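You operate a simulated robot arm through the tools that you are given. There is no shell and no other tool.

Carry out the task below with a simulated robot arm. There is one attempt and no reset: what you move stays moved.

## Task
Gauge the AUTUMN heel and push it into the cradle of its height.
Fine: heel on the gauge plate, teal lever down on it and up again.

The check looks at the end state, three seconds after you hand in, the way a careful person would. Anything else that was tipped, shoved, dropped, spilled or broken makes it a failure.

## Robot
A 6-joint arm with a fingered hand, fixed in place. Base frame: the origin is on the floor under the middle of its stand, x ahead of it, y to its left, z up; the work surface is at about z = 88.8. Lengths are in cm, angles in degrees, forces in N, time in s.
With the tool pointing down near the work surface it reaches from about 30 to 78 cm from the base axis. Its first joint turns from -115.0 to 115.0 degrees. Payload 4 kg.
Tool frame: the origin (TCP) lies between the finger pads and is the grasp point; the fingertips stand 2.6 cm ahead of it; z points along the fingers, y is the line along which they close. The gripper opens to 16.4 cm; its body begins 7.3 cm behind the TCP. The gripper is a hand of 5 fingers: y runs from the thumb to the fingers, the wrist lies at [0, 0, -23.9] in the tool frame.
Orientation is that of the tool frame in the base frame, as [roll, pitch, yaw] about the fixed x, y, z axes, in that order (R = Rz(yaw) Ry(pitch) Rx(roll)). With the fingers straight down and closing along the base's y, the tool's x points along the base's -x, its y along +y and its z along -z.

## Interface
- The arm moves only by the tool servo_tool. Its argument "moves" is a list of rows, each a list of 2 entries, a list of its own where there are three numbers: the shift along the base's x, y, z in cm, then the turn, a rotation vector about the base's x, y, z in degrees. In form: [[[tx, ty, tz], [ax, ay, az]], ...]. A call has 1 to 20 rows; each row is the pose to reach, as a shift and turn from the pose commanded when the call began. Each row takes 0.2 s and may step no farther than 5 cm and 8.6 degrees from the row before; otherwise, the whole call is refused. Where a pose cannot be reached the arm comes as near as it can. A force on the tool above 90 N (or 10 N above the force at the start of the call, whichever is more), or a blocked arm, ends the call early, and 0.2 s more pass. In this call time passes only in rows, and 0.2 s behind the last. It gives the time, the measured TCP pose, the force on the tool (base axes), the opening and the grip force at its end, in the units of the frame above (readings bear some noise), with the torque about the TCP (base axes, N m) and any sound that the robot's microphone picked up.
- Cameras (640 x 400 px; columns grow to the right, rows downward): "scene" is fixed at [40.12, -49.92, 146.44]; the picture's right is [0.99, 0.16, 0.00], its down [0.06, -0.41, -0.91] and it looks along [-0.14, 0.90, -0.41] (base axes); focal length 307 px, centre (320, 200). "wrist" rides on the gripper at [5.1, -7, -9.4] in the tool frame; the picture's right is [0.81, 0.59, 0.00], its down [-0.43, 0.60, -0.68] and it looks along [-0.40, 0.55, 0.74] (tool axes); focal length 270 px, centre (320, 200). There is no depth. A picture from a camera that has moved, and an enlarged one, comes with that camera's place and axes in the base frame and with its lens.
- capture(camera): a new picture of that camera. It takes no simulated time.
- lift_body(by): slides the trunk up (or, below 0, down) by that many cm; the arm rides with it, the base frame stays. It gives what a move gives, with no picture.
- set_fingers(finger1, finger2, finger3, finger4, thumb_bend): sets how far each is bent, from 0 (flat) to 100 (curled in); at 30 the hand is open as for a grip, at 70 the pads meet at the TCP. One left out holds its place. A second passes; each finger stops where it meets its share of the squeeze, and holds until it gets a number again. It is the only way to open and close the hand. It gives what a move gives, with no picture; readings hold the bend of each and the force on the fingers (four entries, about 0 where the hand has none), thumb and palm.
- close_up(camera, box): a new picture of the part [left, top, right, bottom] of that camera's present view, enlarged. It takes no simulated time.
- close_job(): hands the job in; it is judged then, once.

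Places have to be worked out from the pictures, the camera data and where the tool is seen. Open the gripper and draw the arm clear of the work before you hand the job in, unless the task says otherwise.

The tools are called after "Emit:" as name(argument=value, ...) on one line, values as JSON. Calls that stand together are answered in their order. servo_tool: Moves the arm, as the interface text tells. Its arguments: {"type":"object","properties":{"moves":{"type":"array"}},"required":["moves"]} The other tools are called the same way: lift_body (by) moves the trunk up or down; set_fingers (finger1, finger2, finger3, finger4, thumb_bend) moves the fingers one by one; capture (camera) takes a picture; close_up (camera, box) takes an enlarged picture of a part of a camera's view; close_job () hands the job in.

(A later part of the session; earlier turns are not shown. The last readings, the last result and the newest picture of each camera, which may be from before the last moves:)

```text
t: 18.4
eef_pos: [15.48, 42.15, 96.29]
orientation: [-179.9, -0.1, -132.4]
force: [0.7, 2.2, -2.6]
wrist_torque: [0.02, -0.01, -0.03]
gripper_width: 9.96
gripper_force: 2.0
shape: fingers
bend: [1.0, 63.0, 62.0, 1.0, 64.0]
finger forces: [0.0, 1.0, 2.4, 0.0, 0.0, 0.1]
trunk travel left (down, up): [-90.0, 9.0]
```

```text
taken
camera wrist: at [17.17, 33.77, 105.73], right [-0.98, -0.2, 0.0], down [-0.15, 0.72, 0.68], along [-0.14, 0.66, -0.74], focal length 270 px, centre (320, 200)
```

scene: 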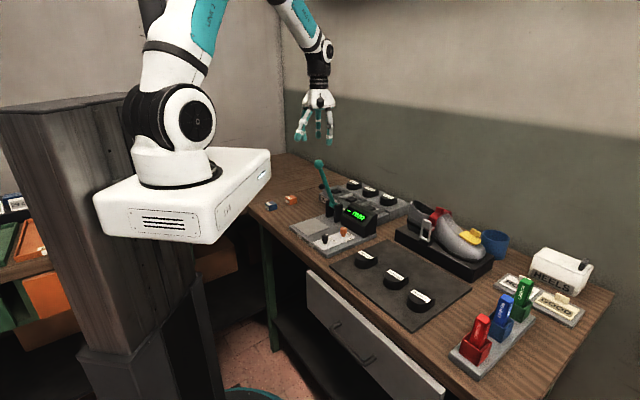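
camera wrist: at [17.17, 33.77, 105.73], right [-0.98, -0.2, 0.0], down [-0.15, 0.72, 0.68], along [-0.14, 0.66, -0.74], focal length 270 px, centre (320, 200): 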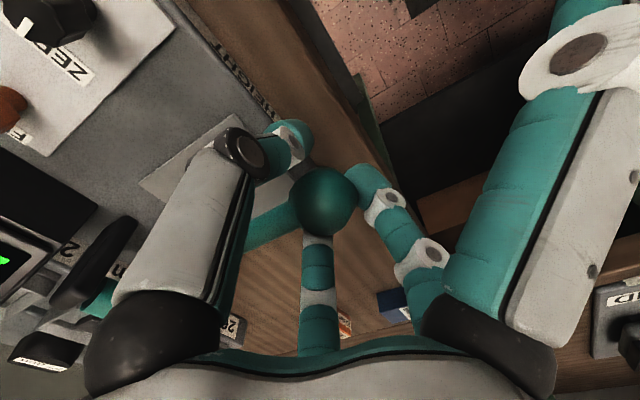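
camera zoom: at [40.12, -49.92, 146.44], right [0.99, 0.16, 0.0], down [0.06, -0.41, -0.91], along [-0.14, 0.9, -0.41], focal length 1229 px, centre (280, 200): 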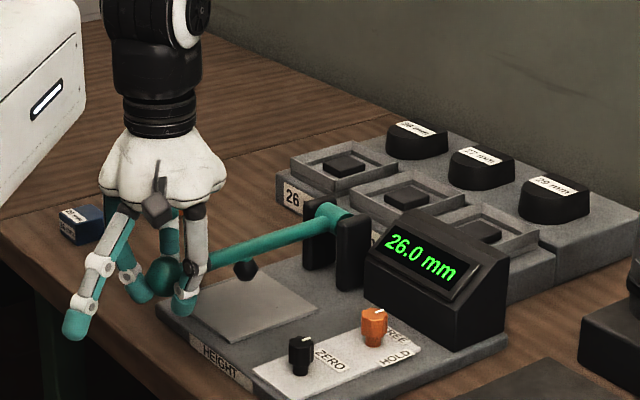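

The display is live and reads 26.0 mm at this lever height. For a zero check on the empty plate I turn the hand +12° so finger3 clears the slab, then lower in small steps.

Emit:
servo_tool(moves=[[[0, 0, 0], [0, 0, 6]], [[0, 0, 0], [0, 0, 12]], [[0.03, 0.03, -1.0], [0, 0, 12]], [[0.1, 0.1, -2.0], [0, 0, 12]]])

Emit:
close_up(camera="scene", box=[270, 170, 390, 250])

Emit:
close_up(camera="wrist", box=[120, 50, 440, 250])

```text
t: 19.4
eef_pos: [15.59, 41.98, 94.5]
orientation: [179.9, 0.0, -120.4]
force: [0.9, 1.8, -0.6]
wrist_torque: [0.12, -0.05, -0.16]
gripper_width: 9.97
gripper_force: 1.6
shape: fingers
bend: [1.0, 64.0, 62.0, 0.0, 64.0]
finger forces: [0.1, 0.4, 2.7, 1.1, 0.1, 0.0]
trunk travel left (down, up): [-90.0, 9.0]
```

```text
5.00 times, centred on (330, 210) of scene
camera zoom: at [40.12, -49.92, 146.44], right [0.99, 0.16, 0.0], down [0.06, -0.41, -0.91], along [-0.14, 0.9, -0.41], focal length 1536 px, centre (270, 150)
```

zoom: 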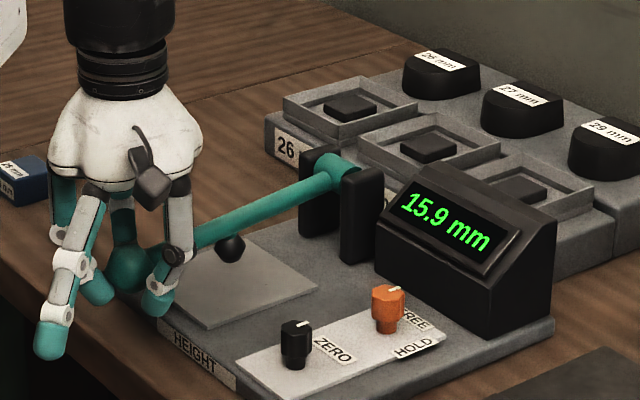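

```text
2.00 times, centred on (280, 150) of wrist
camera zoom: at [18.99, 34.35, 103.84], right [-0.92, -0.4, 0.0], down [-0.29, 0.67, 0.68], along [-0.27, 0.62, -0.74], focal length 541 px, centre (400, 300)
```

zoom: 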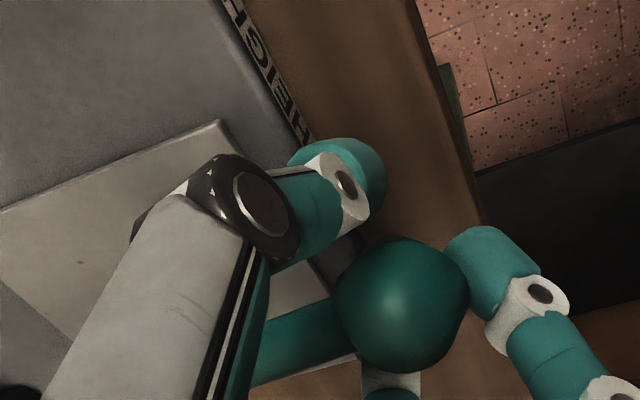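

Reading 15.9 mm; finger4's force shows 1.1 N, so I look at the full views to see what touches.

Emit:
capture(camera="wrist")

Emit:
close_up(camera="scene", box=[270, 180, 330, 230])

```text
taken
camera wrist: at [18.99, 34.35, 103.84], right [-0.92, -0.4, 0.0], down [-0.29, 0.67, 0.68], along [-0.27, 0.62, -0.74], focal length 270 px, centre (320, 200)
```

wrist: 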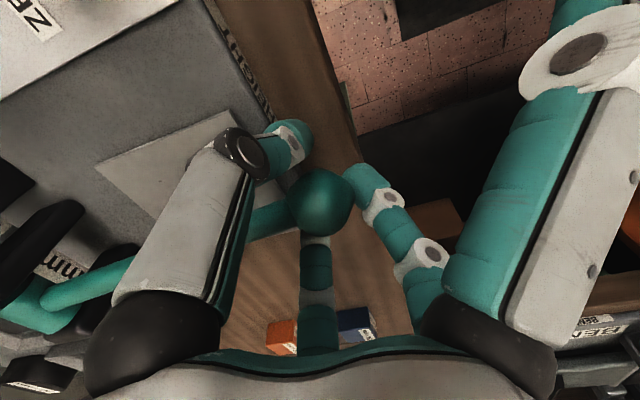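

```text
8.00 times, centred on (300, 205) of scene
camera zoom: at [40.12, -49.92, 146.44], right [0.99, 0.16, 0.0], down [0.06, -0.41, -0.91], along [-0.14, 0.9, -0.41], focal length 2458 px, centre (480, 160)
```

zoom: 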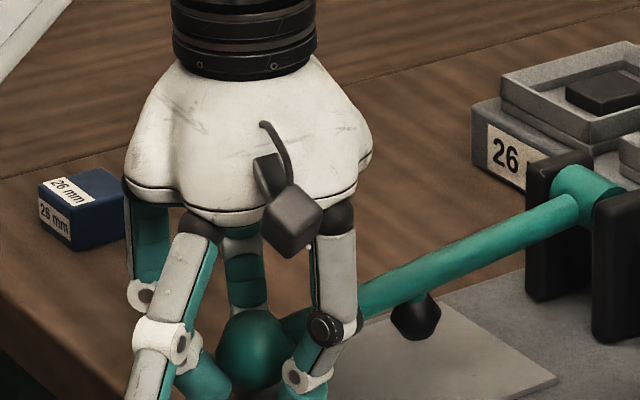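

No fourth finger is drawn, yet something at that spot seems to have touched the shaft, so I turn back -12° to keep that sector clear and lower to where the fingertips still clear the slab.

Emit:
servo_tool(moves=[[[0, 0, 0], [0, 0, -6]], [[0, 0, 0], [0, 0, -12]], [[0.05, 0.05, -0.6], [0, 0, -12]], [[0.12, 0.12, -1.2], [0, 0, -12]]])

Emit:
close_up(camera="scene", box=[270, 170, 390, 250])

```text
t: 20.4
eef_pos: [15.74, 42.2, 93.24]
orientation: [180.0, 0.0, -132.4]
force: [-0.6, 2.2, -1.7]
wrist_torque: [0.05, -0.03, 0.01]
gripper_width: 9.98
gripper_force: 1.5
shape: fingers
bend: [1.0, 63.0, 62.0, 0.0, 64.0]
finger forces: [0.0, 1.1, 1.9, 0.0, 0.1, 0.0]
trunk travel left (down, up): [-90.0, 9.0]
```

```text
5.00 times, centred on (330, 210) of scene
camera zoom: at [40.12, -49.92, 146.44], right [0.99, 0.16, 0.0], down [0.06, -0.41, -0.91], along [-0.14, 0.9, -0.41], focal length 1536 px, centre (270, 150)
```

zoom: 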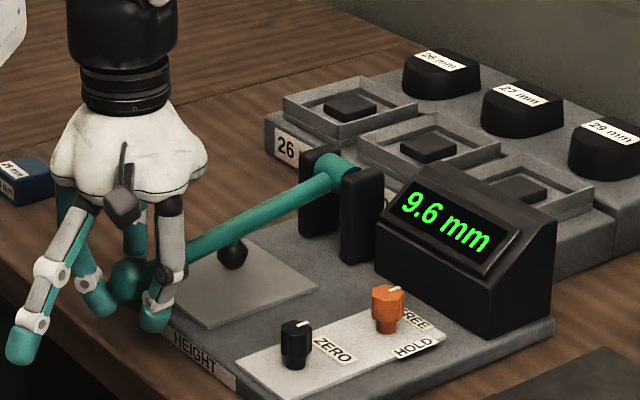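

Reading 9.6 mm with the presser just above the empty plate. I loosen the three fingers a little so the lever settles onto the plate, and read the display.

Emit:
set_fingers(finger2=54, finger3=54, thumb_bend=54)

Emit:
close_up(camera="scene", box=[270, 170, 390, 250])

```text
t: 21.4
eef_pos: [15.75, 42.22, 93.22]
orientation: [180.0, 0.1, -132.4]
force: [0.2, -0.2, 0.3]
wrist_torque: [-0.03, 0.0, 0.01]
gripper_width: 9.95
gripper_force: 0.0
shape: fingers
bend: [1.0, 54.0, 54.0, 0.0, 54.0]
finger forces: [0.0, 0.0, 0.0, 0.0, 0.1, 0.0]
trunk travel left (down, up): [-90.0, 9.0]
```

```text
5.00 times, centred on (330, 210) of scene
camera zoom: at [40.12, -49.92, 146.44], right [0.99, 0.16, 0.0], down [0.06, -0.41, -0.91], along [-0.14, 0.9, -0.41], focal length 1536 px, centre (270, 150)
```

zoom: 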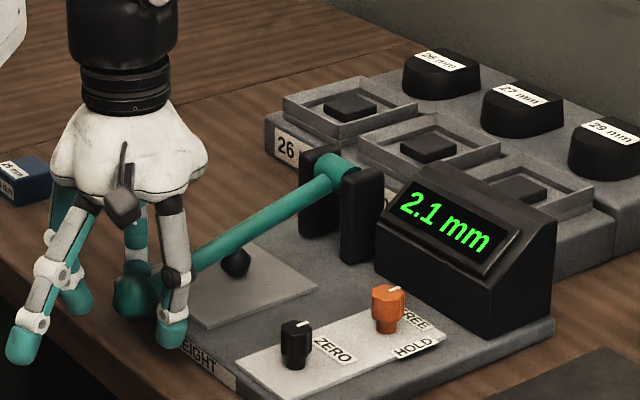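

The gauge reads 2.1 mm on the empty plate. I check closely whether the presser is really resting on the plate or something else holds the lever.

Emit:
close_up(camera="scene", box=[295, 205, 335, 240])

Emit:
capture(camera="wrist")

Emit:
close_up(camera="scene", box=[280, 200, 310, 235])

```text
11.43 times, centred on (315, 222) of scene
camera zoom: at [40.12, -49.92, 146.44], right [0.99, 0.16, 0.0], down [0.06, -0.41, -0.91], along [-0.14, 0.9, -0.41], focal length 3512 px, centre (377, -57)
```

zoom: 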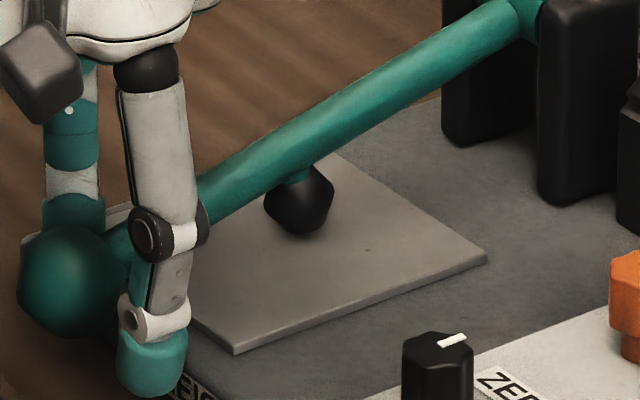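

```text
taken
camera wrist: at [17.4, 33.97, 102.66], right [-0.98, -0.2, 0.0], down [-0.15, 0.72, 0.68], along [-0.14, 0.66, -0.74], focal length 270 px, centre (320, 200)
```

wrist: 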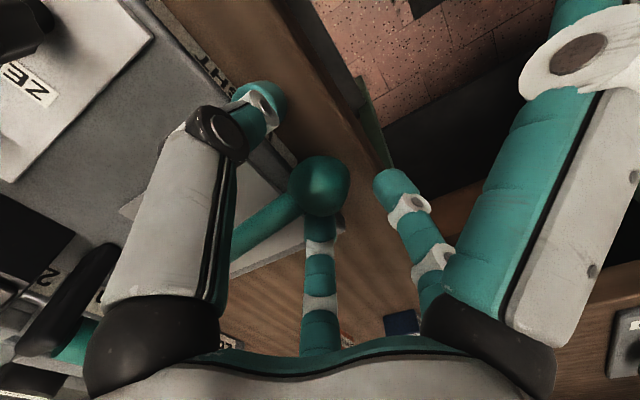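

```text
11.43 times, centred on (295, 218) of scene
camera zoom: at [40.12, -49.92, 146.44], right [0.99, 0.16, 0.0], down [0.06, -0.41, -0.91], along [-0.14, 0.9, -0.41], focal length 3512 px, centre (606, 0)
```

zoom: 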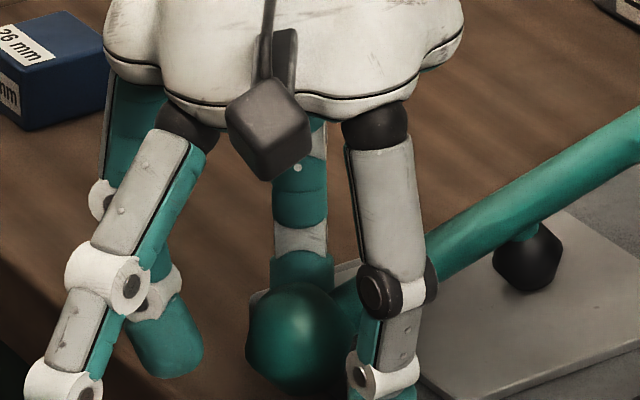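

The presser looks down on the plate, but a 2 mm gap would be hard to see at this zoom, so I enlarge the contact spot strongly.

Emit:
close_up(camera="scene", box=[304, 218, 314, 226])

Emit:
close_up(camera="scene", box=[345, 205, 375, 225])

```text
16.00 times, centred on (309, 222) of scene
camera zoom: at [40.12, -49.92, 146.44], right [0.99, 0.16, 0.0], down [0.06, -0.41, -0.91], along [-0.14, 0.9, -0.41], focal length 4916 px, centre (496, -152)
```

zoom: 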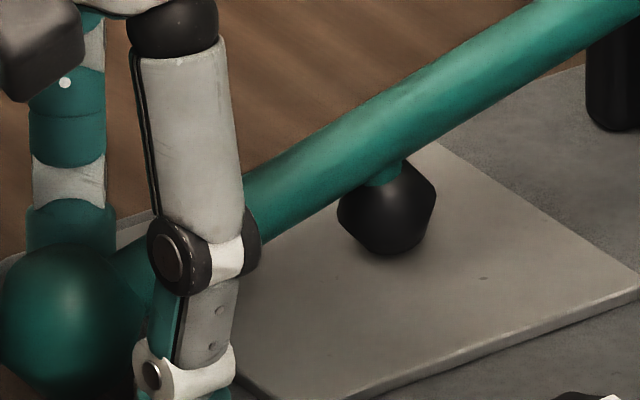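

```text
16.00 times, centred on (360, 215) of scene
camera zoom: at [40.12, -49.92, 146.44], right [0.99, 0.16, 0.0], down [0.06, -0.41, -0.91], along [-0.14, 0.9, -0.41], focal length 4916 px, centre (-320, -40)
```

zoom: 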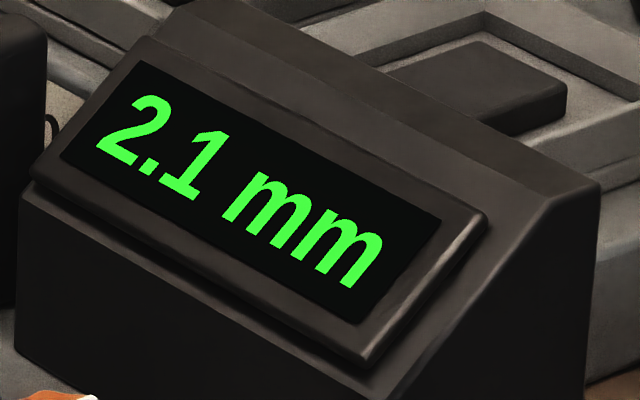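

The presser looks in contact, so the gauge seems to read about 2.1 mm too high (zero error). I keep that in mind; now I grip the ball again to raise the lever.

Emit:
servo_tool(moves=[[[0.12, 0.12, -0.2], [0, 0, 0]]])

Emit:
set_fingers(finger2=68, finger3=68, thumb_bend=68)

Emit:
close_up(camera="scene", box=[280, 195, 320, 235])

```text
t: 21.8
eef_pos: [15.99, 42.32, 93.13]
orientation: [179.9, 0.1, -132.4]
force: [-0.1, 0.3, 2.4]
wrist_torque: [0.11, 0.02, 0.01]
gripper_width: 9.92
gripper_force: 1.5
shape: fingers
bend: [1.0, 54.0, 54.0, 0.0, 54.0]
finger forces: [0.1, 0.0, 2.4, 0.0, 0.1, 0.0]
trunk travel left (down, up): [-90.0, 9.0]
```

```text
t: 22.8
eef_pos: [15.89, 42.43, 93.04]
orientation: [180.0, 0.1, -132.4]
force: [-4.1, 5.8, -0.1]
wrist_torque: [0.14, 0.09, 0.01]
gripper_width: 10.02
gripper_force: 7.9
shape: fingers
bend: [1.0, 63.0, 60.0, 0.0, 66.0]
finger forces: [0.1, 5.7, 7.0, 0.0, 3.2, 0.0]
trunk travel left (down, up): [-90.0, 9.0]
```

```text
10.00 times, centred on (300, 215) of scene
camera zoom: at [40.12, -49.92, 146.44], right [0.99, 0.16, 0.0], down [0.06, -0.41, -0.91], along [-0.14, 0.9, -0.41], focal length 3073 px, centre (520, 50)
```

zoom: 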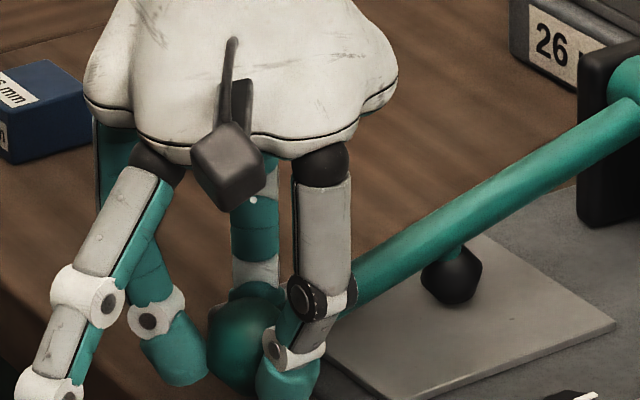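

The ball is held firmly (3-7 N). I raise the lever along its arc, first to about 34°.

Emit:
servo_tool(moves=[[[-0.28, -0.3, 2.45], [0, 0, 0]], [[-0.35, -0.37, 5.17], [0, 0, 0]], [[-0.15, -0.16, 7.88], [0, 0, 0]], [[0.29, 0.31, 10.52], [0, 0, 0]], [[0.99, 1.06, 13.04], [0, 0, 0]], [[1.92, 2.05, 15.39], [0, 0, 0]]])

Emit:
close_up(camera="scene", box=[270, 100, 390, 250])

```text
t: 24.2
eef_pos: [17.54, 44.54, 108.53]
orientation: [180.0, 0.0, -132.5]
force: [-5.2, -2.5, 2.5]
wrist_torque: [-0.2, 0.12, 0.01]
gripper_width: 10.0
gripper_force: 9.5
shape: fingers
bend: [1.0, 63.0, 61.0, 0.0, 66.0]
finger forces: [0.1, 6.2, 5.5, 0.0, 6.0, 0.0]
trunk travel left (down, up): [-90.0, 9.0]
```

```text
2.67 times, centred on (330, 175) of scene
camera zoom: at [40.12, -49.92, 146.44], right [0.99, 0.16, 0.0], down [0.06, -0.41, -0.91], along [-0.14, 0.9, -0.41], focal length 819 px, centre (293, 267)
```

zoom: 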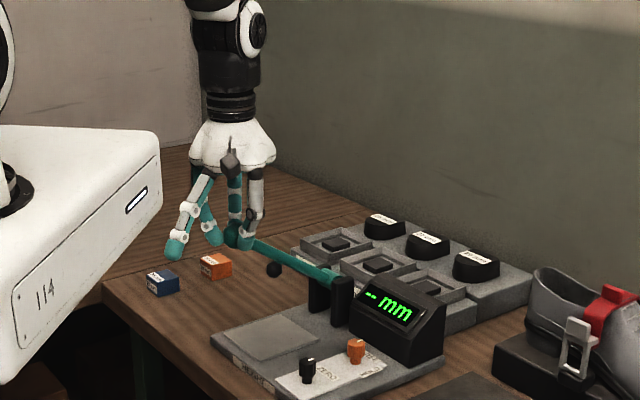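

The lever follows. I continue to its original up position.

Emit:
servo_tool(moves=[[[0.99, 1.06, 1.89], [0, 0, 0]], [[2.13, 2.28, 3.59], [0, 0, 0]], [[3.4, 3.65, 5.07], [0, 0, 0]], [[4.58, 4.91, 6.16], [0, 0, 0]], [[5.83, 6.2, 7.05], [0, 0, 0]]])

Emit:
close_up(camera="scene", box=[270, 90, 390, 240])

Emit:
capture(camera="wrist")

```text
t: 25.4
eef_pos: [23.52, 50.49, 115.5]
orientation: [-179.9, -0.2, -132.4]
force: [-4.8, -5.1, -4.7]
wrist_torque: [-0.22, 0.11, 0.0]
gripper_width: 9.97
gripper_force: 7.9
shape: fingers
bend: [1.0, 65.0, 61.0, 0.0, 65.0]
finger forces: [0.1, 5.1, 5.2, 0.1, 6.1, 0.0]
trunk travel left (down, up): [-90.0, 9.0]
```

```text
2.67 times, centred on (330, 165) of scene
camera zoom: at [40.12, -49.92, 146.44], right [0.99, 0.16, 0.0], down [0.06, -0.41, -0.91], along [-0.14, 0.9, -0.41], focal length 819 px, centre (293, 293)
```

zoom: 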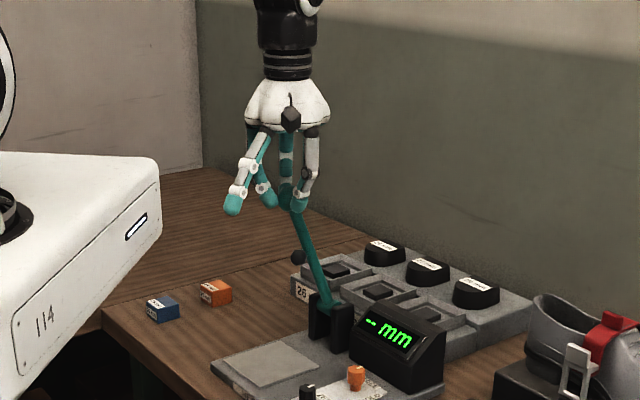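

```text
taken
camera wrist: at [25.1, 42.24, 124.86], right [-0.98, -0.2, 0.0], down [-0.15, 0.72, 0.68], along [-0.14, 0.66, -0.74], focal length 270 px, centre (320, 200)
```

wrist: 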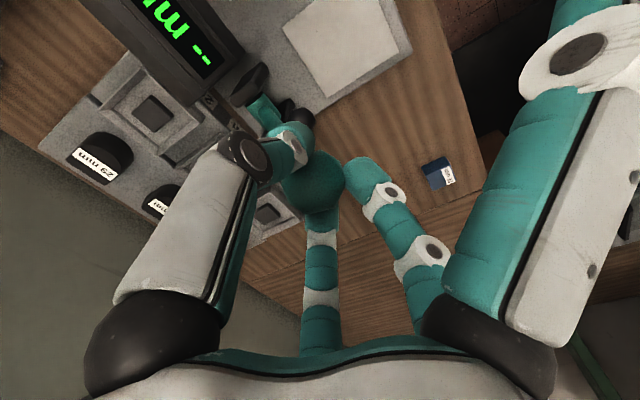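

The lever is back at its upper stop (slight resistance). I open the fingers and check that it stays up.

Emit:
set_fingers(finger2=45, finger3=45, thumb_bend=45)

Emit:
servo_tool(moves=[[[0, 0, 3], [0, 0, 0]], [[0, 0, 7], [0, 0, 0]], [[0, 0, 11], [0, 0, 0]]])

Emit:
close_up(camera="scene", box=[270, 90, 390, 240])

Emit:
close_up(camera="scene", box=[305, 150, 365, 220])

```text
t: 26.4
eef_pos: [23.64, 50.57, 115.56]
orientation: [179.9, 0.0, -132.5]
force: [-0.6, 0.1, 0.4]
wrist_torque: [0.05, -0.03, 0.02]
gripper_width: 10.14
gripper_force: 0.0
shape: fingers
bend: [1.0, 45.0, 45.0, 0.0, 45.0]
finger forces: [0.1, 0.1, 0.0, 0.0, 0.0, 0.1]
trunk travel left (down, up): [-90.0, 9.0]
```

```text
t: 27.2
eef_pos: [23.61, 50.62, 126.59]
orientation: [-180.0, -0.1, -132.4]
force: [-0.2, 0.5, 0.6]
wrist_torque: [0.05, -0.02, 0.0]
gripper_width: 10.17
gripper_force: 0.0
shape: fingers
bend: [1.0, 45.0, 45.0, 0.0, 45.0]
finger forces: [0.0, 0.0, 0.0, 0.0, 0.0, 0.0]
trunk travel left (down, up): [-90.0, 9.0]
```

```text
2.67 times, centred on (330, 165) of scene
camera zoom: at [40.12, -49.92, 146.44], right [0.99, 0.16, 0.0], down [0.06, -0.41, -0.91], along [-0.14, 0.9, -0.41], focal length 819 px, centre (293, 293)
```

zoom: 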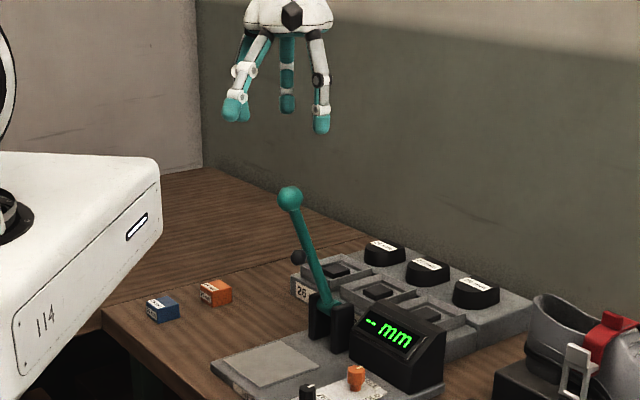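

```text
5.71 times, centred on (335, 185) of scene
camera zoom: at [40.12, -49.92, 146.44], right [0.99, 0.16, 0.0], down [0.06, -0.41, -0.91], along [-0.14, 0.9, -0.41], focal length 1756 px, centre (234, 286)
```

zoom: 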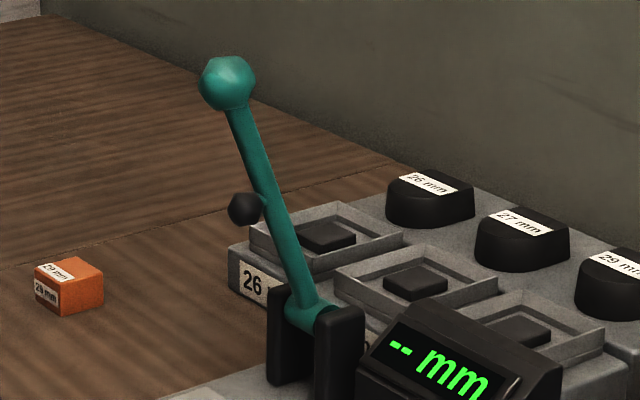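

The lever stays up and the display shows "--". Now to the heel: I pre-shape all digits to 45, travel over AUTUMN at a safe height and lean the hand 10° (wrist towards the robot) so that it will clear the lever when placing on the plate.

Emit:
set_fingers(finger1=42, finger2=42, finger3=42, finger4=42, thumb_bend=42)

Emit:
servo_tool(moves=[[[2.2, -2.5, 0], [0, 0, 0]], [[4.4, -5, 0], [0, 0, 0]], [[6.6, -7.5, -1], [0, 0, 0]], [[8.8, -10, -2], [0, 0, 0]], [[11, -12.6, -4], [1.8, -1.7, 0]], [[13.3, -15.2, -6], [3.65, -3.41, 0]], [[15.5, -17.7, -8], [5.5, -5.1, 0]], [[17.7, -20.2, -10], [7.31, -6.82, 0]]])

Emit:
capture(camera="wrist")

Emit:
capture(camera="scene")

```text
t: 28.2
eef_pos: [23.59, 50.65, 126.43]
orientation: [179.9, 0.0, -132.4]
force: [-0.4, 0.6, 0.0]
wrist_torque: [0.0, 0.03, 0.0]
gripper_width: 6.25
gripper_force: 0.0
shape: fingers
bend: [42.0, 42.0, 42.0, 42.0, 42.0]
finger forces: [0.0, 0.1, 0.0, 0.1, 0.0, 0.0]
trunk travel left (down, up): [-90.0, 9.0]
```

```text
t: 30.0
eef_pos: [41.38, 30.51, 116.46]
orientation: [180.0, 10.1, -132.5]
force: [-0.2, 0.0, 0.1]
wrist_torque: [0.0, 0.03, 0.01]
gripper_width: 6.22
gripper_force: 0.1
shape: fingers
bend: [42.0, 42.0, 42.0, 42.0, 42.0]
finger forces: [0.0, 0.1, 0.0, 0.0, 0.0, 0.1]
trunk travel left (down, up): [-90.0, 9.0]
```

```text
taken
camera wrist: at [41.99, 20.99, 124.83], right [-0.97, -0.19, -0.14], down [-0.23, 0.63, 0.74], along [-0.05, 0.75, -0.66], focal length 270 px, centre (320, 200)
```

wrist: 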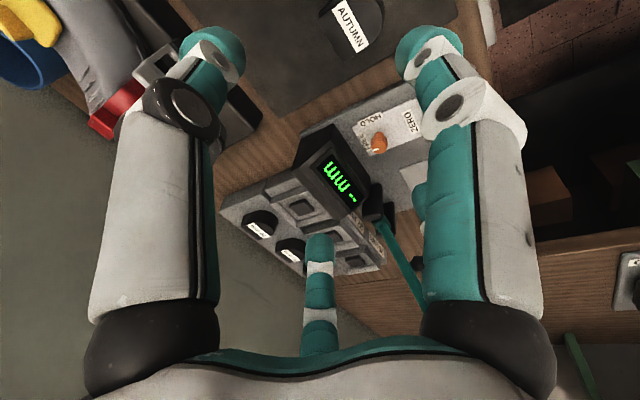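

```text
taken
```

scene: 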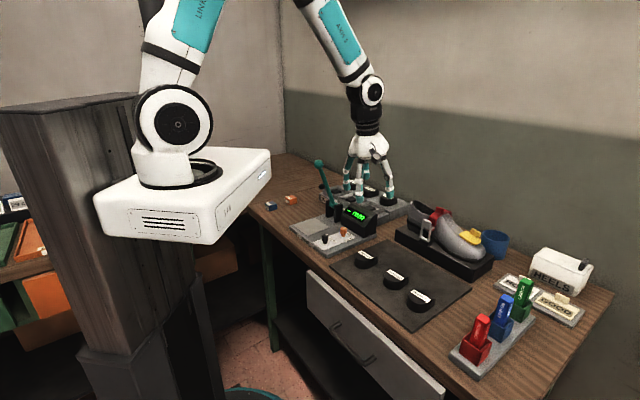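

I enlarge AUTUMN in the wrist view to refine its place and orientation.

Emit:
close_up(camera="wrist", box=[290, 0, 410, 75])

```text
5.33 times, centred on (350, 38) of wrist
camera zoom: at [41.99, 20.99, 124.83], right [-0.97, -0.19, -0.14], down [-0.23, 0.63, 0.74], along [-0.05, 0.75, -0.66], focal length 1442 px, centre (160, 1067)
```

zoom: 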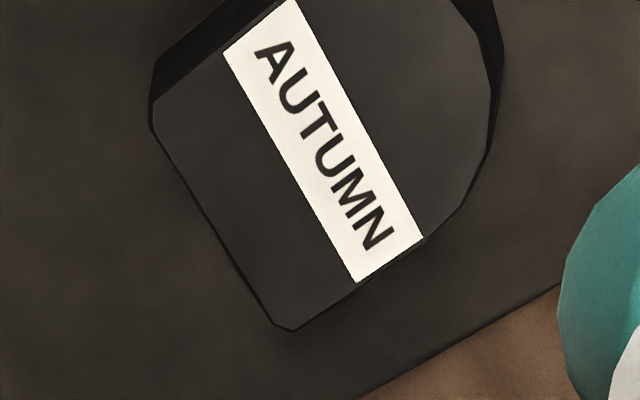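

AUTUMN centre refines to about (41.36, 30.3), its back direction at 46.4°. I descend to z≈97 first and look.

Emit:
servo_tool(moves=[[[0, -0.2, -4.5], [0, 0, 0]], [[0, -0.2, -9], [0, 0, 0]], [[0, -0.2, -13], [0, 0, 0]], [[0, -0.2, -16.5], [0, 0, 0]], [[0, -0.2, -19.3], [0, 0, 0]]])

Emit:
capture(camera="wrist")

Emit:
close_up(camera="scene", box=[330, 180, 440, 280])

```text
t: 31.2
eef_pos: [41.39, 30.44, 97.12]
orientation: [-179.9, 10.0, -132.4]
force: [-0.6, -0.5, 0.7]
wrist_torque: [-0.03, 0.03, 0.04]
gripper_width: 6.21
gripper_force: 0.0
shape: fingers
bend: [42.0, 42.0, 42.0, 42.0, 42.0]
finger forces: [0.0, 0.1, 0.1, 0.0, 0.0, 0.1]
trunk travel left (down, up): [-90.0, 9.0]
```

```text
taken
camera wrist: at [42.0, 20.85, 105.46], right [-0.97, -0.19, -0.14], down [-0.23, 0.63, 0.74], along [-0.05, 0.75, -0.66], focal length 270 px, centre (320, 200)
```

wrist: 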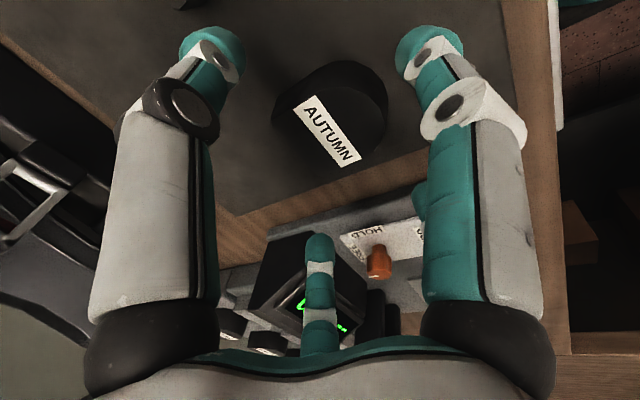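

```text
4.00 times, centred on (385, 230) of scene
camera zoom: at [40.12, -49.92, 146.44], right [0.99, 0.16, 0.0], down [0.06, -0.41, -0.91], along [-0.14, 0.9, -0.41], focal length 1229 px, centre (60, 80)
```

zoom: 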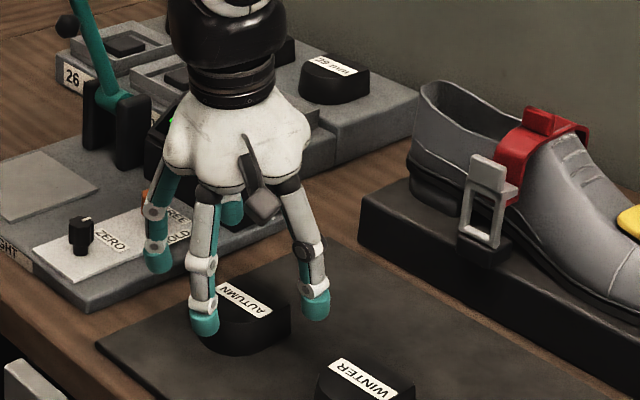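

The heel is centred under the open hand. I descend the remaining 4.5 cm.

Emit:
servo_tool(moves=[[[0, -0.1, -2], [0, 0, 0]], [[0, -0.1, -3.5], [0, 0, 0]], [[0, -0.1, -4.5], [0, 0, 0]]])

Emit:
capture(camera="wrist")

Emit:
close_up(camera="scene", box=[340, 210, 410, 280])

```text
t: 32.0
eef_pos: [41.43, 30.32, 93.15]
orientation: [-179.9, 10.6, -132.4]
force: [-1.2, 0.1, 55.8]
wrist_torque: [-3.26, 1.75, -0.05]
gripper_width: 6.43
gripper_force: 27.7
shape: fingers
bend: [39.0, 42.0, 42.0, 42.0, 42.0]
finger forces: [55.8, 0.1, 0.0, 0.1, 0.0, 0.0]
trunk travel left (down, up): [-90.0, 9.0]
```

```text
taken
camera wrist: at [41.9, 20.72, 101.53], right [-0.97, -0.19, -0.15], down [-0.24, 0.63, 0.74], along [-0.05, 0.76, -0.65], focal length 270 px, centre (320, 200)
```

wrist: 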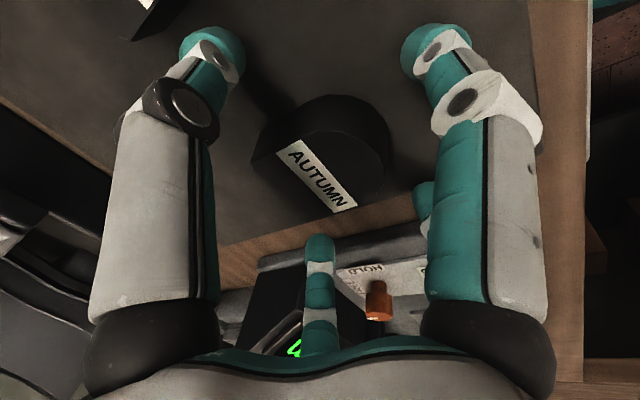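

```text
5.71 times, centred on (375, 245) of scene
camera zoom: at [40.12, -49.92, 146.44], right [0.99, 0.16, 0.0], down [0.06, -0.41, -0.91], along [-0.14, 0.9, -0.41], focal length 1756 px, centre (6, -57)
```

zoom: 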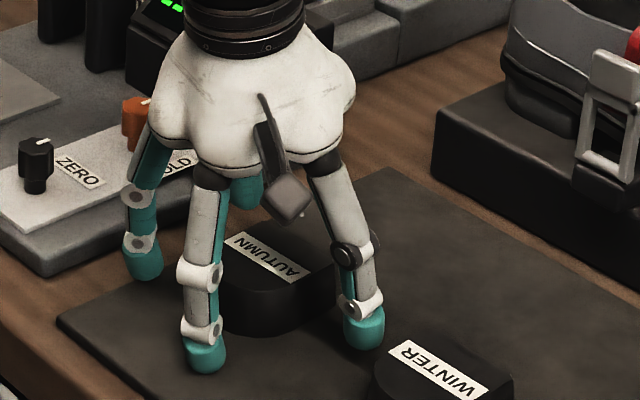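

Finger1 pressed the mat (56 N) because of the lean; I raise at once and curl finger1 out of the way before trying again.

Emit:
servo_tool(moves=[[[0, 0, 1.5], [0, 0, 0]], [[0, 0, 4], [0, 0, 0]], [[0, 0, 6], [0, 0, 0]]])

Emit:
set_fingers(finger1=100)

Emit:
capture(camera="wrist")

Emit:
close_up(camera="scene", box=[340, 190, 410, 280])

```text
t: 32.8
eef_pos: [41.37, 30.05, 98.74]
orientation: [-179.9, 10.1, -132.4]
force: [0.3, 0.4, -0.4]
wrist_torque: [-0.01, -0.01, -0.02]
gripper_width: 6.22
gripper_force: 0.0
shape: fingers
bend: [42.0, 42.0, 42.0, 42.0, 42.0]
finger forces: [0.0, 0.0, 0.0, 0.1, 0.0, 0.0]
trunk travel left (down, up): [-90.0, 9.0]
```

```text
t: 33.8
eef_pos: [41.36, 30.17, 98.75]
orientation: [-179.9, 9.9, -132.5]
force: [0.6, -0.5, -0.2]
wrist_torque: [0.0, 0.01, -0.01]
gripper_width: 8.1
gripper_force: 0.0
shape: fingers
bend: [100.0, 42.0, 42.0, 42.0, 42.0]
finger forces: [0.0, 0.0, 0.0, 0.0, 0.0, 0.0]
trunk travel left (down, up): [-90.0, 9.0]
```

```text
taken
camera wrist: at [41.95, 20.68, 107.15], right [-0.97, -0.19, -0.14], down [-0.23, 0.63, 0.74], along [-0.05, 0.75, -0.66], focal length 270 px, centre (320, 200)
```

wrist: 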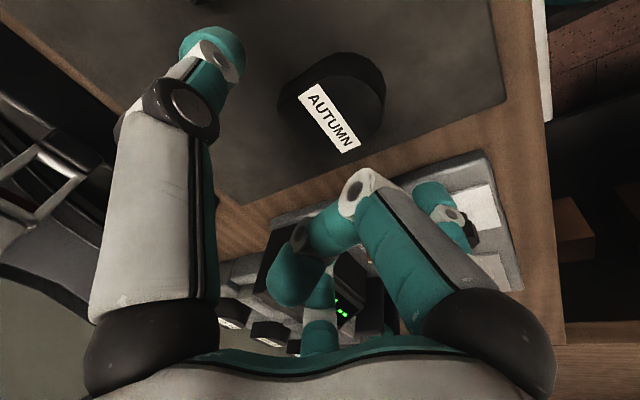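

```text
4.44 times, centred on (375, 235) of scene
camera zoom: at [40.12, -49.92, 146.44], right [0.99, 0.16, 0.0], down [0.06, -0.41, -0.91], along [-0.14, 0.9, -0.41], focal length 1366 px, centre (76, 44)
```

zoom: 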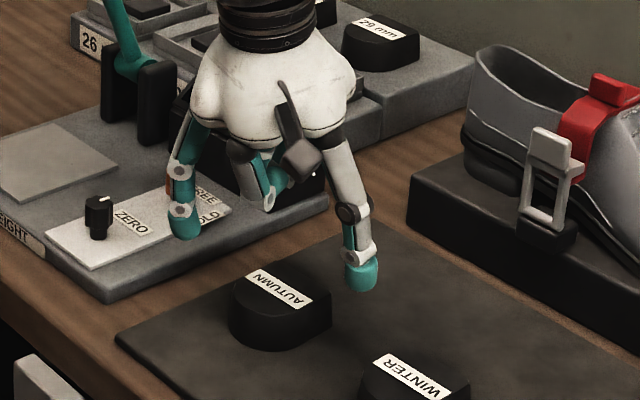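

Finger1 curls well clear. I also curl finger4, pre-shape the others to 48, and descend to TCP z≈93.5, above the mat contact level I just found.

Emit:
set_fingers(finger2=48, finger3=48, finger4=100, thumb_bend=48)

Emit:
servo_tool(moves=[[[0, 0.1, -2], [0, 0, 0]], [[0, 0.1, -3.5], [0, 0, 0]], [[0, 0.1, -4.5], [0, 0, 0]], [[0, 0.1, -5.2], [0, 0, 0]]])

Emit:
capture(camera="wrist")

Emit:
close_up(camera="scene", box=[340, 210, 410, 280])

```text
t: 34.8
eef_pos: [41.27, 30.1, 98.68]
orientation: [-180.0, 10.0, -132.4]
force: [0.3, 0.1, 0.1]
wrist_torque: [-0.01, -0.01, -0.04]
gripper_width: 7.69
gripper_force: 0.1
shape: fingers
bend: [100.0, 48.0, 48.0, 91.0, 48.0]
finger forces: [0.1, 0.1, 0.1, 0.0, 0.0, 0.0]
trunk travel left (down, up): [-90.0, 9.0]
```

```text
t: 35.8
eef_pos: [41.39, 30.25, 93.38]
orientation: [-179.9, 10.0, -132.4]
force: [-0.3, 0.0, 0.3]
wrist_torque: [-0.01, 0.0, 0.02]
gripper_width: 7.7
gripper_force: 0.1
shape: fingers
bend: [100.0, 48.0, 48.0, 91.0, 48.0]
finger forces: [0.0, 0.0, 0.1, 0.0, 0.1, 0.0]
trunk travel left (down, up): [-90.0, 9.0]
```

```text
taken
camera wrist: at [42.0, 20.83, 101.84], right [-0.97, -0.19, -0.14], down [-0.23, 0.63, 0.74], along [-0.05, 0.75, -0.66], focal length 270 px, centre (320, 200)
```

wrist: 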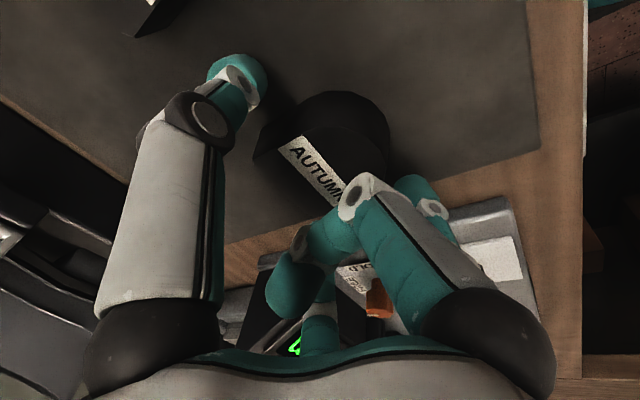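

```text
5.71 times, centred on (375, 245) of scene
camera zoom: at [40.12, -49.92, 146.44], right [0.99, 0.16, 0.0], down [0.06, -0.41, -0.91], along [-0.14, 0.9, -0.41], focal length 1756 px, centre (6, -57)
```

zoom: 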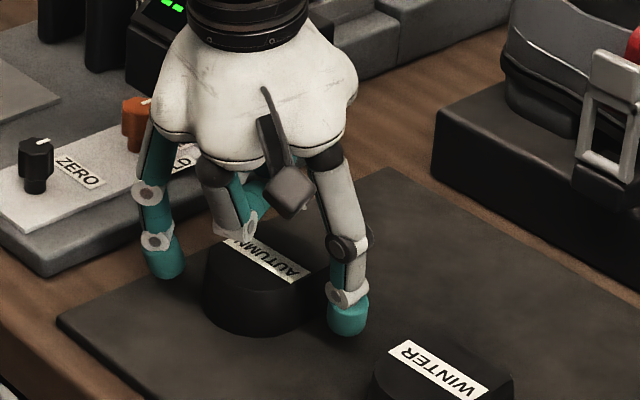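

No contact yet and the heel lies between thumb and fingers 2/3. I close those three onto it.

Emit:
set_fingers(finger2=60, finger3=60, thumb_bend=60)

Emit:
capture(camera="wrist")

Emit:
close_up(camera="scene", box=[340, 210, 410, 280])

```text
t: 36.8
eef_pos: [41.37, 30.24, 93.5]
orientation: [-179.9, 10.0, -132.5]
force: [0.1, 1.5, 1.1]
wrist_torque: [-0.02, -0.01, 0.03]
gripper_width: 6.61
gripper_force: 6.3
shape: fingers
bend: [100.0, 57.0, 56.0, 91.0, 57.0]
finger forces: [0.0, 3.0, 3.3, 0.1, 5.6, 0.0]
trunk travel left (down, up): [-90.0, 9.0]
```

```text
taken
camera wrist: at [41.99, 20.83, 101.87], right [-0.97, -0.19, -0.14], down [-0.23, 0.63, 0.74], along [-0.05, 0.75, -0.66], focal length 270 px, centre (320, 200)
```

wrist: 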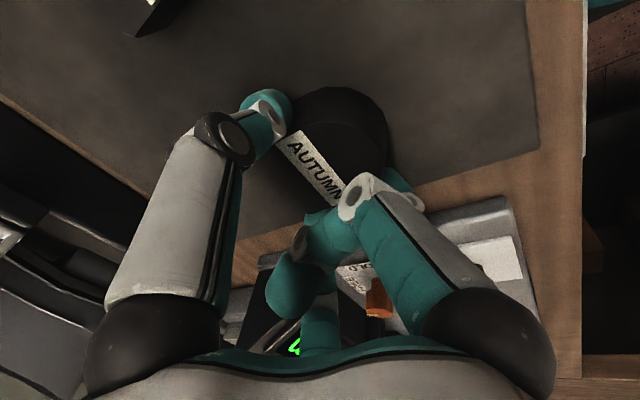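

```text
5.71 times, centred on (375, 245) of scene
camera zoom: at [40.12, -49.92, 146.44], right [0.99, 0.16, 0.0], down [0.06, -0.41, -0.91], along [-0.14, 0.9, -0.41], focal length 1756 px, centre (6, -57)
```

zoom: 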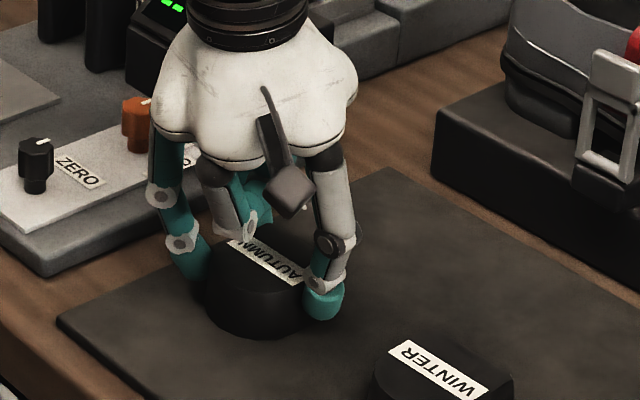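

All three contact as predicted (57/56/57). I squeeze a bit more and lift slowly by 3 cm.

Emit:
set_fingers(finger2=64, finger3=64, thumb_bend=65)

Emit:
servo_tool(moves=[[[0, 0, 0.7], [0, 0, 0]], [[0, 0, 1.5], [0, 0, 0]], [[0, 0, 3], [0, 0, 0]]])

Emit:
capture(camera="wrist")

Emit:
close_up(camera="scene", box=[340, 200, 410, 270])

```text
t: 37.8
eef_pos: [41.49, 30.31, 93.43]
orientation: [180.0, 10.0, -132.4]
force: [0.9, -1.4, 2.1]
wrist_torque: [-0.06, -0.1, 0.02]
gripper_width: 6.6
gripper_force: 11.5
shape: fingers
bend: [100.0, 57.0, 57.0, 91.0, 58.0]
finger forces: [0.0, 5.7, 5.5, 0.1, 12.3, 0.1]
trunk travel left (down, up): [-90.0, 9.0]
```

```text
t: 38.6
eef_pos: [41.38, 30.21, 96.52]
orientation: [-180.0, 9.9, -132.4]
force: [-0.2, -0.1, -0.9]
wrist_torque: [0.02, -0.02, 0.0]
gripper_width: 6.58
gripper_force: 11.9
shape: fingers
bend: [100.0, 57.0, 57.0, 91.0, 59.0]
finger forces: [0.1, 6.0, 5.7, 0.1, 11.0, 0.0]
trunk travel left (down, up): [-90.0, 9.0]
```

```text
taken
camera wrist: at [41.93, 20.7, 104.94], right [-0.97, -0.19, -0.14], down [-0.23, 0.63, 0.74], along [-0.05, 0.75, -0.66], focal length 270 px, centre (320, 200)
```

wrist: 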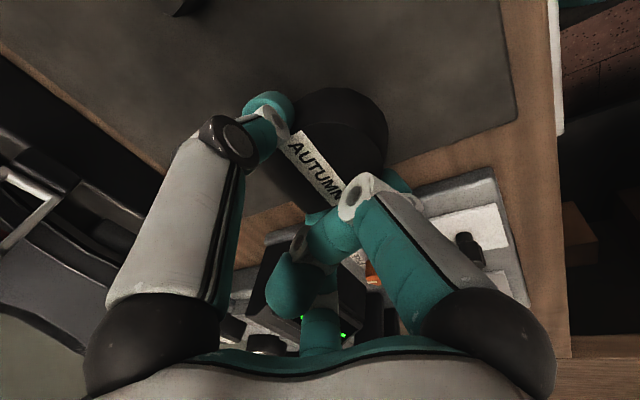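

```text
5.71 times, centred on (375, 235) of scene
camera zoom: at [40.12, -49.92, 146.44], right [0.99, 0.16, 0.0], down [0.06, -0.41, -0.91], along [-0.14, 0.9, -0.41], focal length 1756 px, centre (6, 0)
```

zoom: 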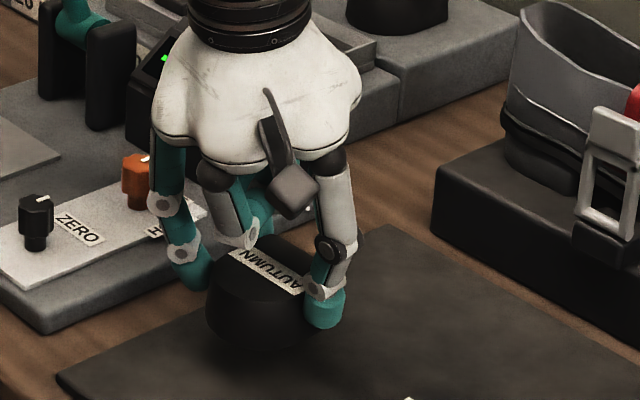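

The heel is held securely. I rise and carry it to a point in front of the gauge, staying clear of the lever.

Emit:
servo_tool(moves=[[[0, 0, 4], [0, 0, 0]], [[0, 0, 8], [0, 0, 0]], [[-1, 0.5, 11.5], [0, 0, 0]], [[-5, 3, 11.5], [0, 0, 0]], [[-9, 5.3, 11.5], [0, 0, 0]], [[-13, 7.6, 11.5], [0, 0, 0]], [[-17, 10, 11.5], [0, 0, 0]], [[-20.5, 12, 11.5], [0, 0, 0]], [[-24, 14.1, 11.5], [0, 0, 0]]])

Emit:
capture(camera="scene")

Emit:
capture(camera="wrist")

```text
t: 40.6
eef_pos: [17.21, 44.3, 108.0]
orientation: [-179.9, 10.0, -132.5]
force: [-0.1, 0.4, -1.5]
wrist_torque: [-0.03, -0.02, -0.01]
gripper_width: 6.56
gripper_force: 10.8
shape: fingers
bend: [100.0, 57.0, 57.0, 91.0, 59.0]
finger forces: [0.1, 5.9, 5.6, 0.0, 11.2, 0.0]
trunk travel left (down, up): [-90.0, 9.0]
```

```text
taken
```

scene: 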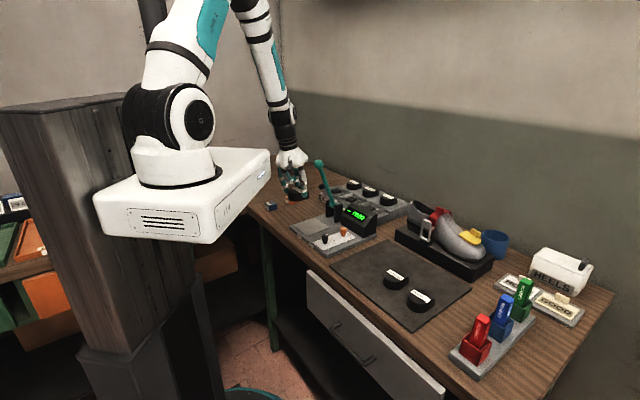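

```text
taken
camera wrist: at [17.75, 34.9, 116.34], right [-0.97, -0.19, -0.14], down [-0.23, 0.63, 0.74], along [-0.05, 0.75, -0.66], focal length 270 px, centre (320, 200)
```

wrist: 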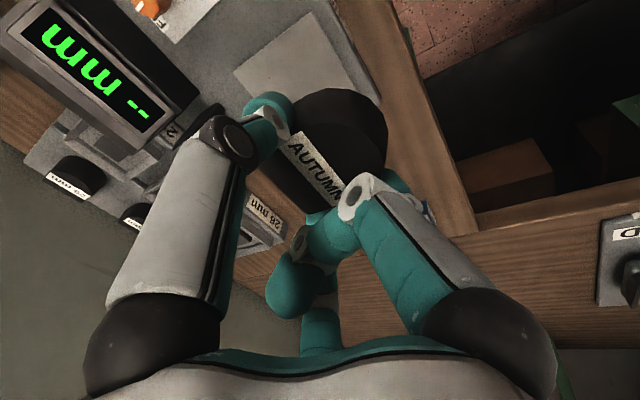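

Clear so far. I lower to z≈98.5 in front of the plate.

Emit:
servo_tool(moves=[[[0, 0, -3.5], [0, 0, 0]], [[0, 0, -7], [0, 0, 0]], [[0, 0, -9.5], [0, 0, 0]]])

Emit:
close_up(camera="scene", box=[270, 150, 390, 250])

Emit:
capture(camera="wrist")

```text
t: 41.4
eef_pos: [17.51, 44.41, 98.54]
orientation: [-180.0, 10.0, -132.3]
force: [-0.1, 0.3, -0.8]
wrist_torque: [0.0, -0.01, -0.01]
gripper_width: 6.57
gripper_force: 11.6
shape: fingers
bend: [100.0, 57.0, 57.0, 91.0, 59.0]
finger forces: [0.0, 5.9, 5.7, 0.0, 10.9, 0.0]
trunk travel left (down, up): [-90.0, 9.0]
```

```text
4.00 times, centred on (330, 200) of scene
camera zoom: at [40.12, -49.92, 146.44], right [0.99, 0.16, 0.0], down [0.06, -0.41, -0.91], along [-0.14, 0.9, -0.41], focal length 1229 px, centre (280, 200)
```

zoom: 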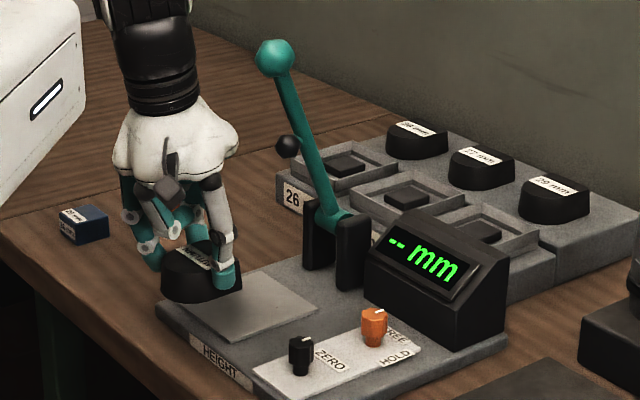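

```text
taken
camera wrist: at [18.08, 34.92, 107.0], right [-0.97, -0.19, -0.14], down [-0.23, 0.63, 0.74], along [-0.05, 0.75, -0.66], focal length 270 px, centre (320, 200)
```

wrist: 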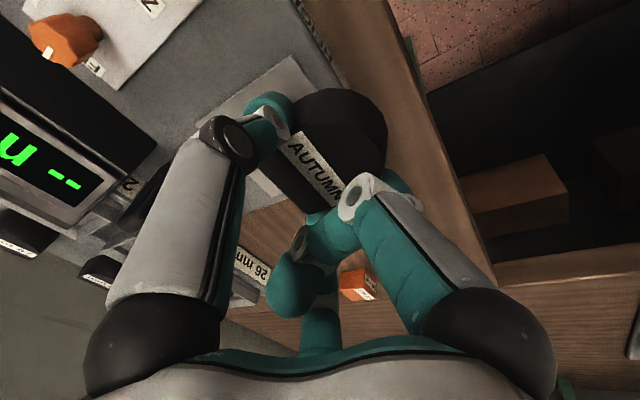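

The palm lobe will come close to the presser arm, so I aim for a spot slightly forward on the plate. I lower to z≈96.8 and slide in partly, then check clearance.

Emit:
servo_tool(moves=[[[0, 0, -1.0], [0, 0, 0]], [[0.5, 0.55, -1.7], [0, 0, 0]], [[1.0, 1.1, -1.7], [0, 0, 0]], [[1.6, 1.75, -1.7], [0, 0, 0]]])

Emit:
close_up(camera="scene", box=[285, 160, 365, 250])

Emit:
capture(camera="wrist")

```text
t: 42.4
eef_pos: [19.06, 46.05, 96.82]
orientation: [180.0, 10.0, -132.4]
force: [0.4, -0.4, -1.2]
wrist_torque: [0.0, -0.01, -0.03]
gripper_width: 6.57
gripper_force: 11.2
shape: fingers
bend: [100.0, 57.0, 57.0, 91.0, 59.0]
finger forces: [0.0, 5.8, 5.6, 0.0, 11.1, 0.1]
trunk travel left (down, up): [-90.0, 9.0]
```

```text
4.44 times, centred on (325, 205) of scene
camera zoom: at [40.12, -49.92, 146.44], right [0.99, 0.16, 0.0], down [0.06, -0.41, -0.91], along [-0.14, 0.9, -0.41], focal length 1366 px, centre (298, 178)
```

zoom: 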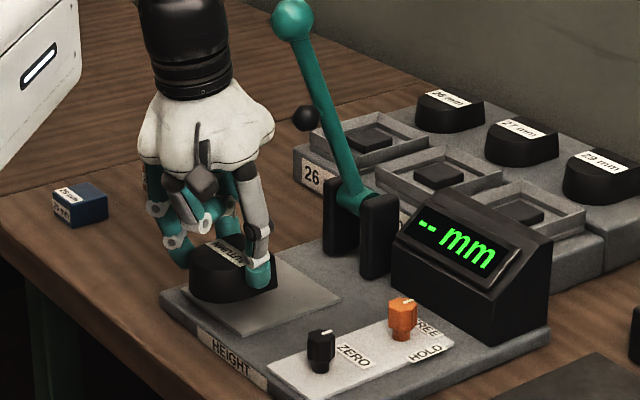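

```text
taken
camera wrist: at [19.54, 36.68, 105.22], right [-0.97, -0.19, -0.14], down [-0.23, 0.63, 0.74], along [-0.05, 0.75, -0.66], focal length 270 px, centre (320, 200)
```

wrist: 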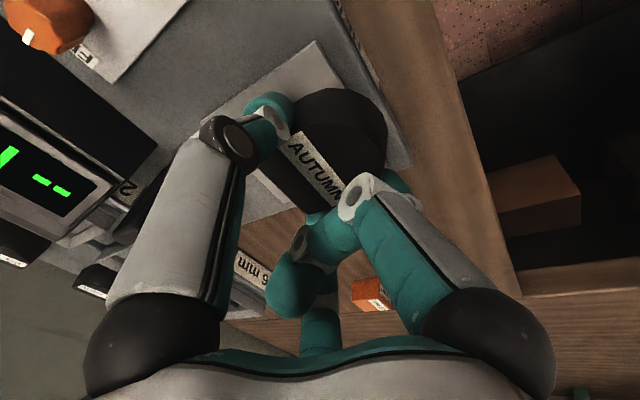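

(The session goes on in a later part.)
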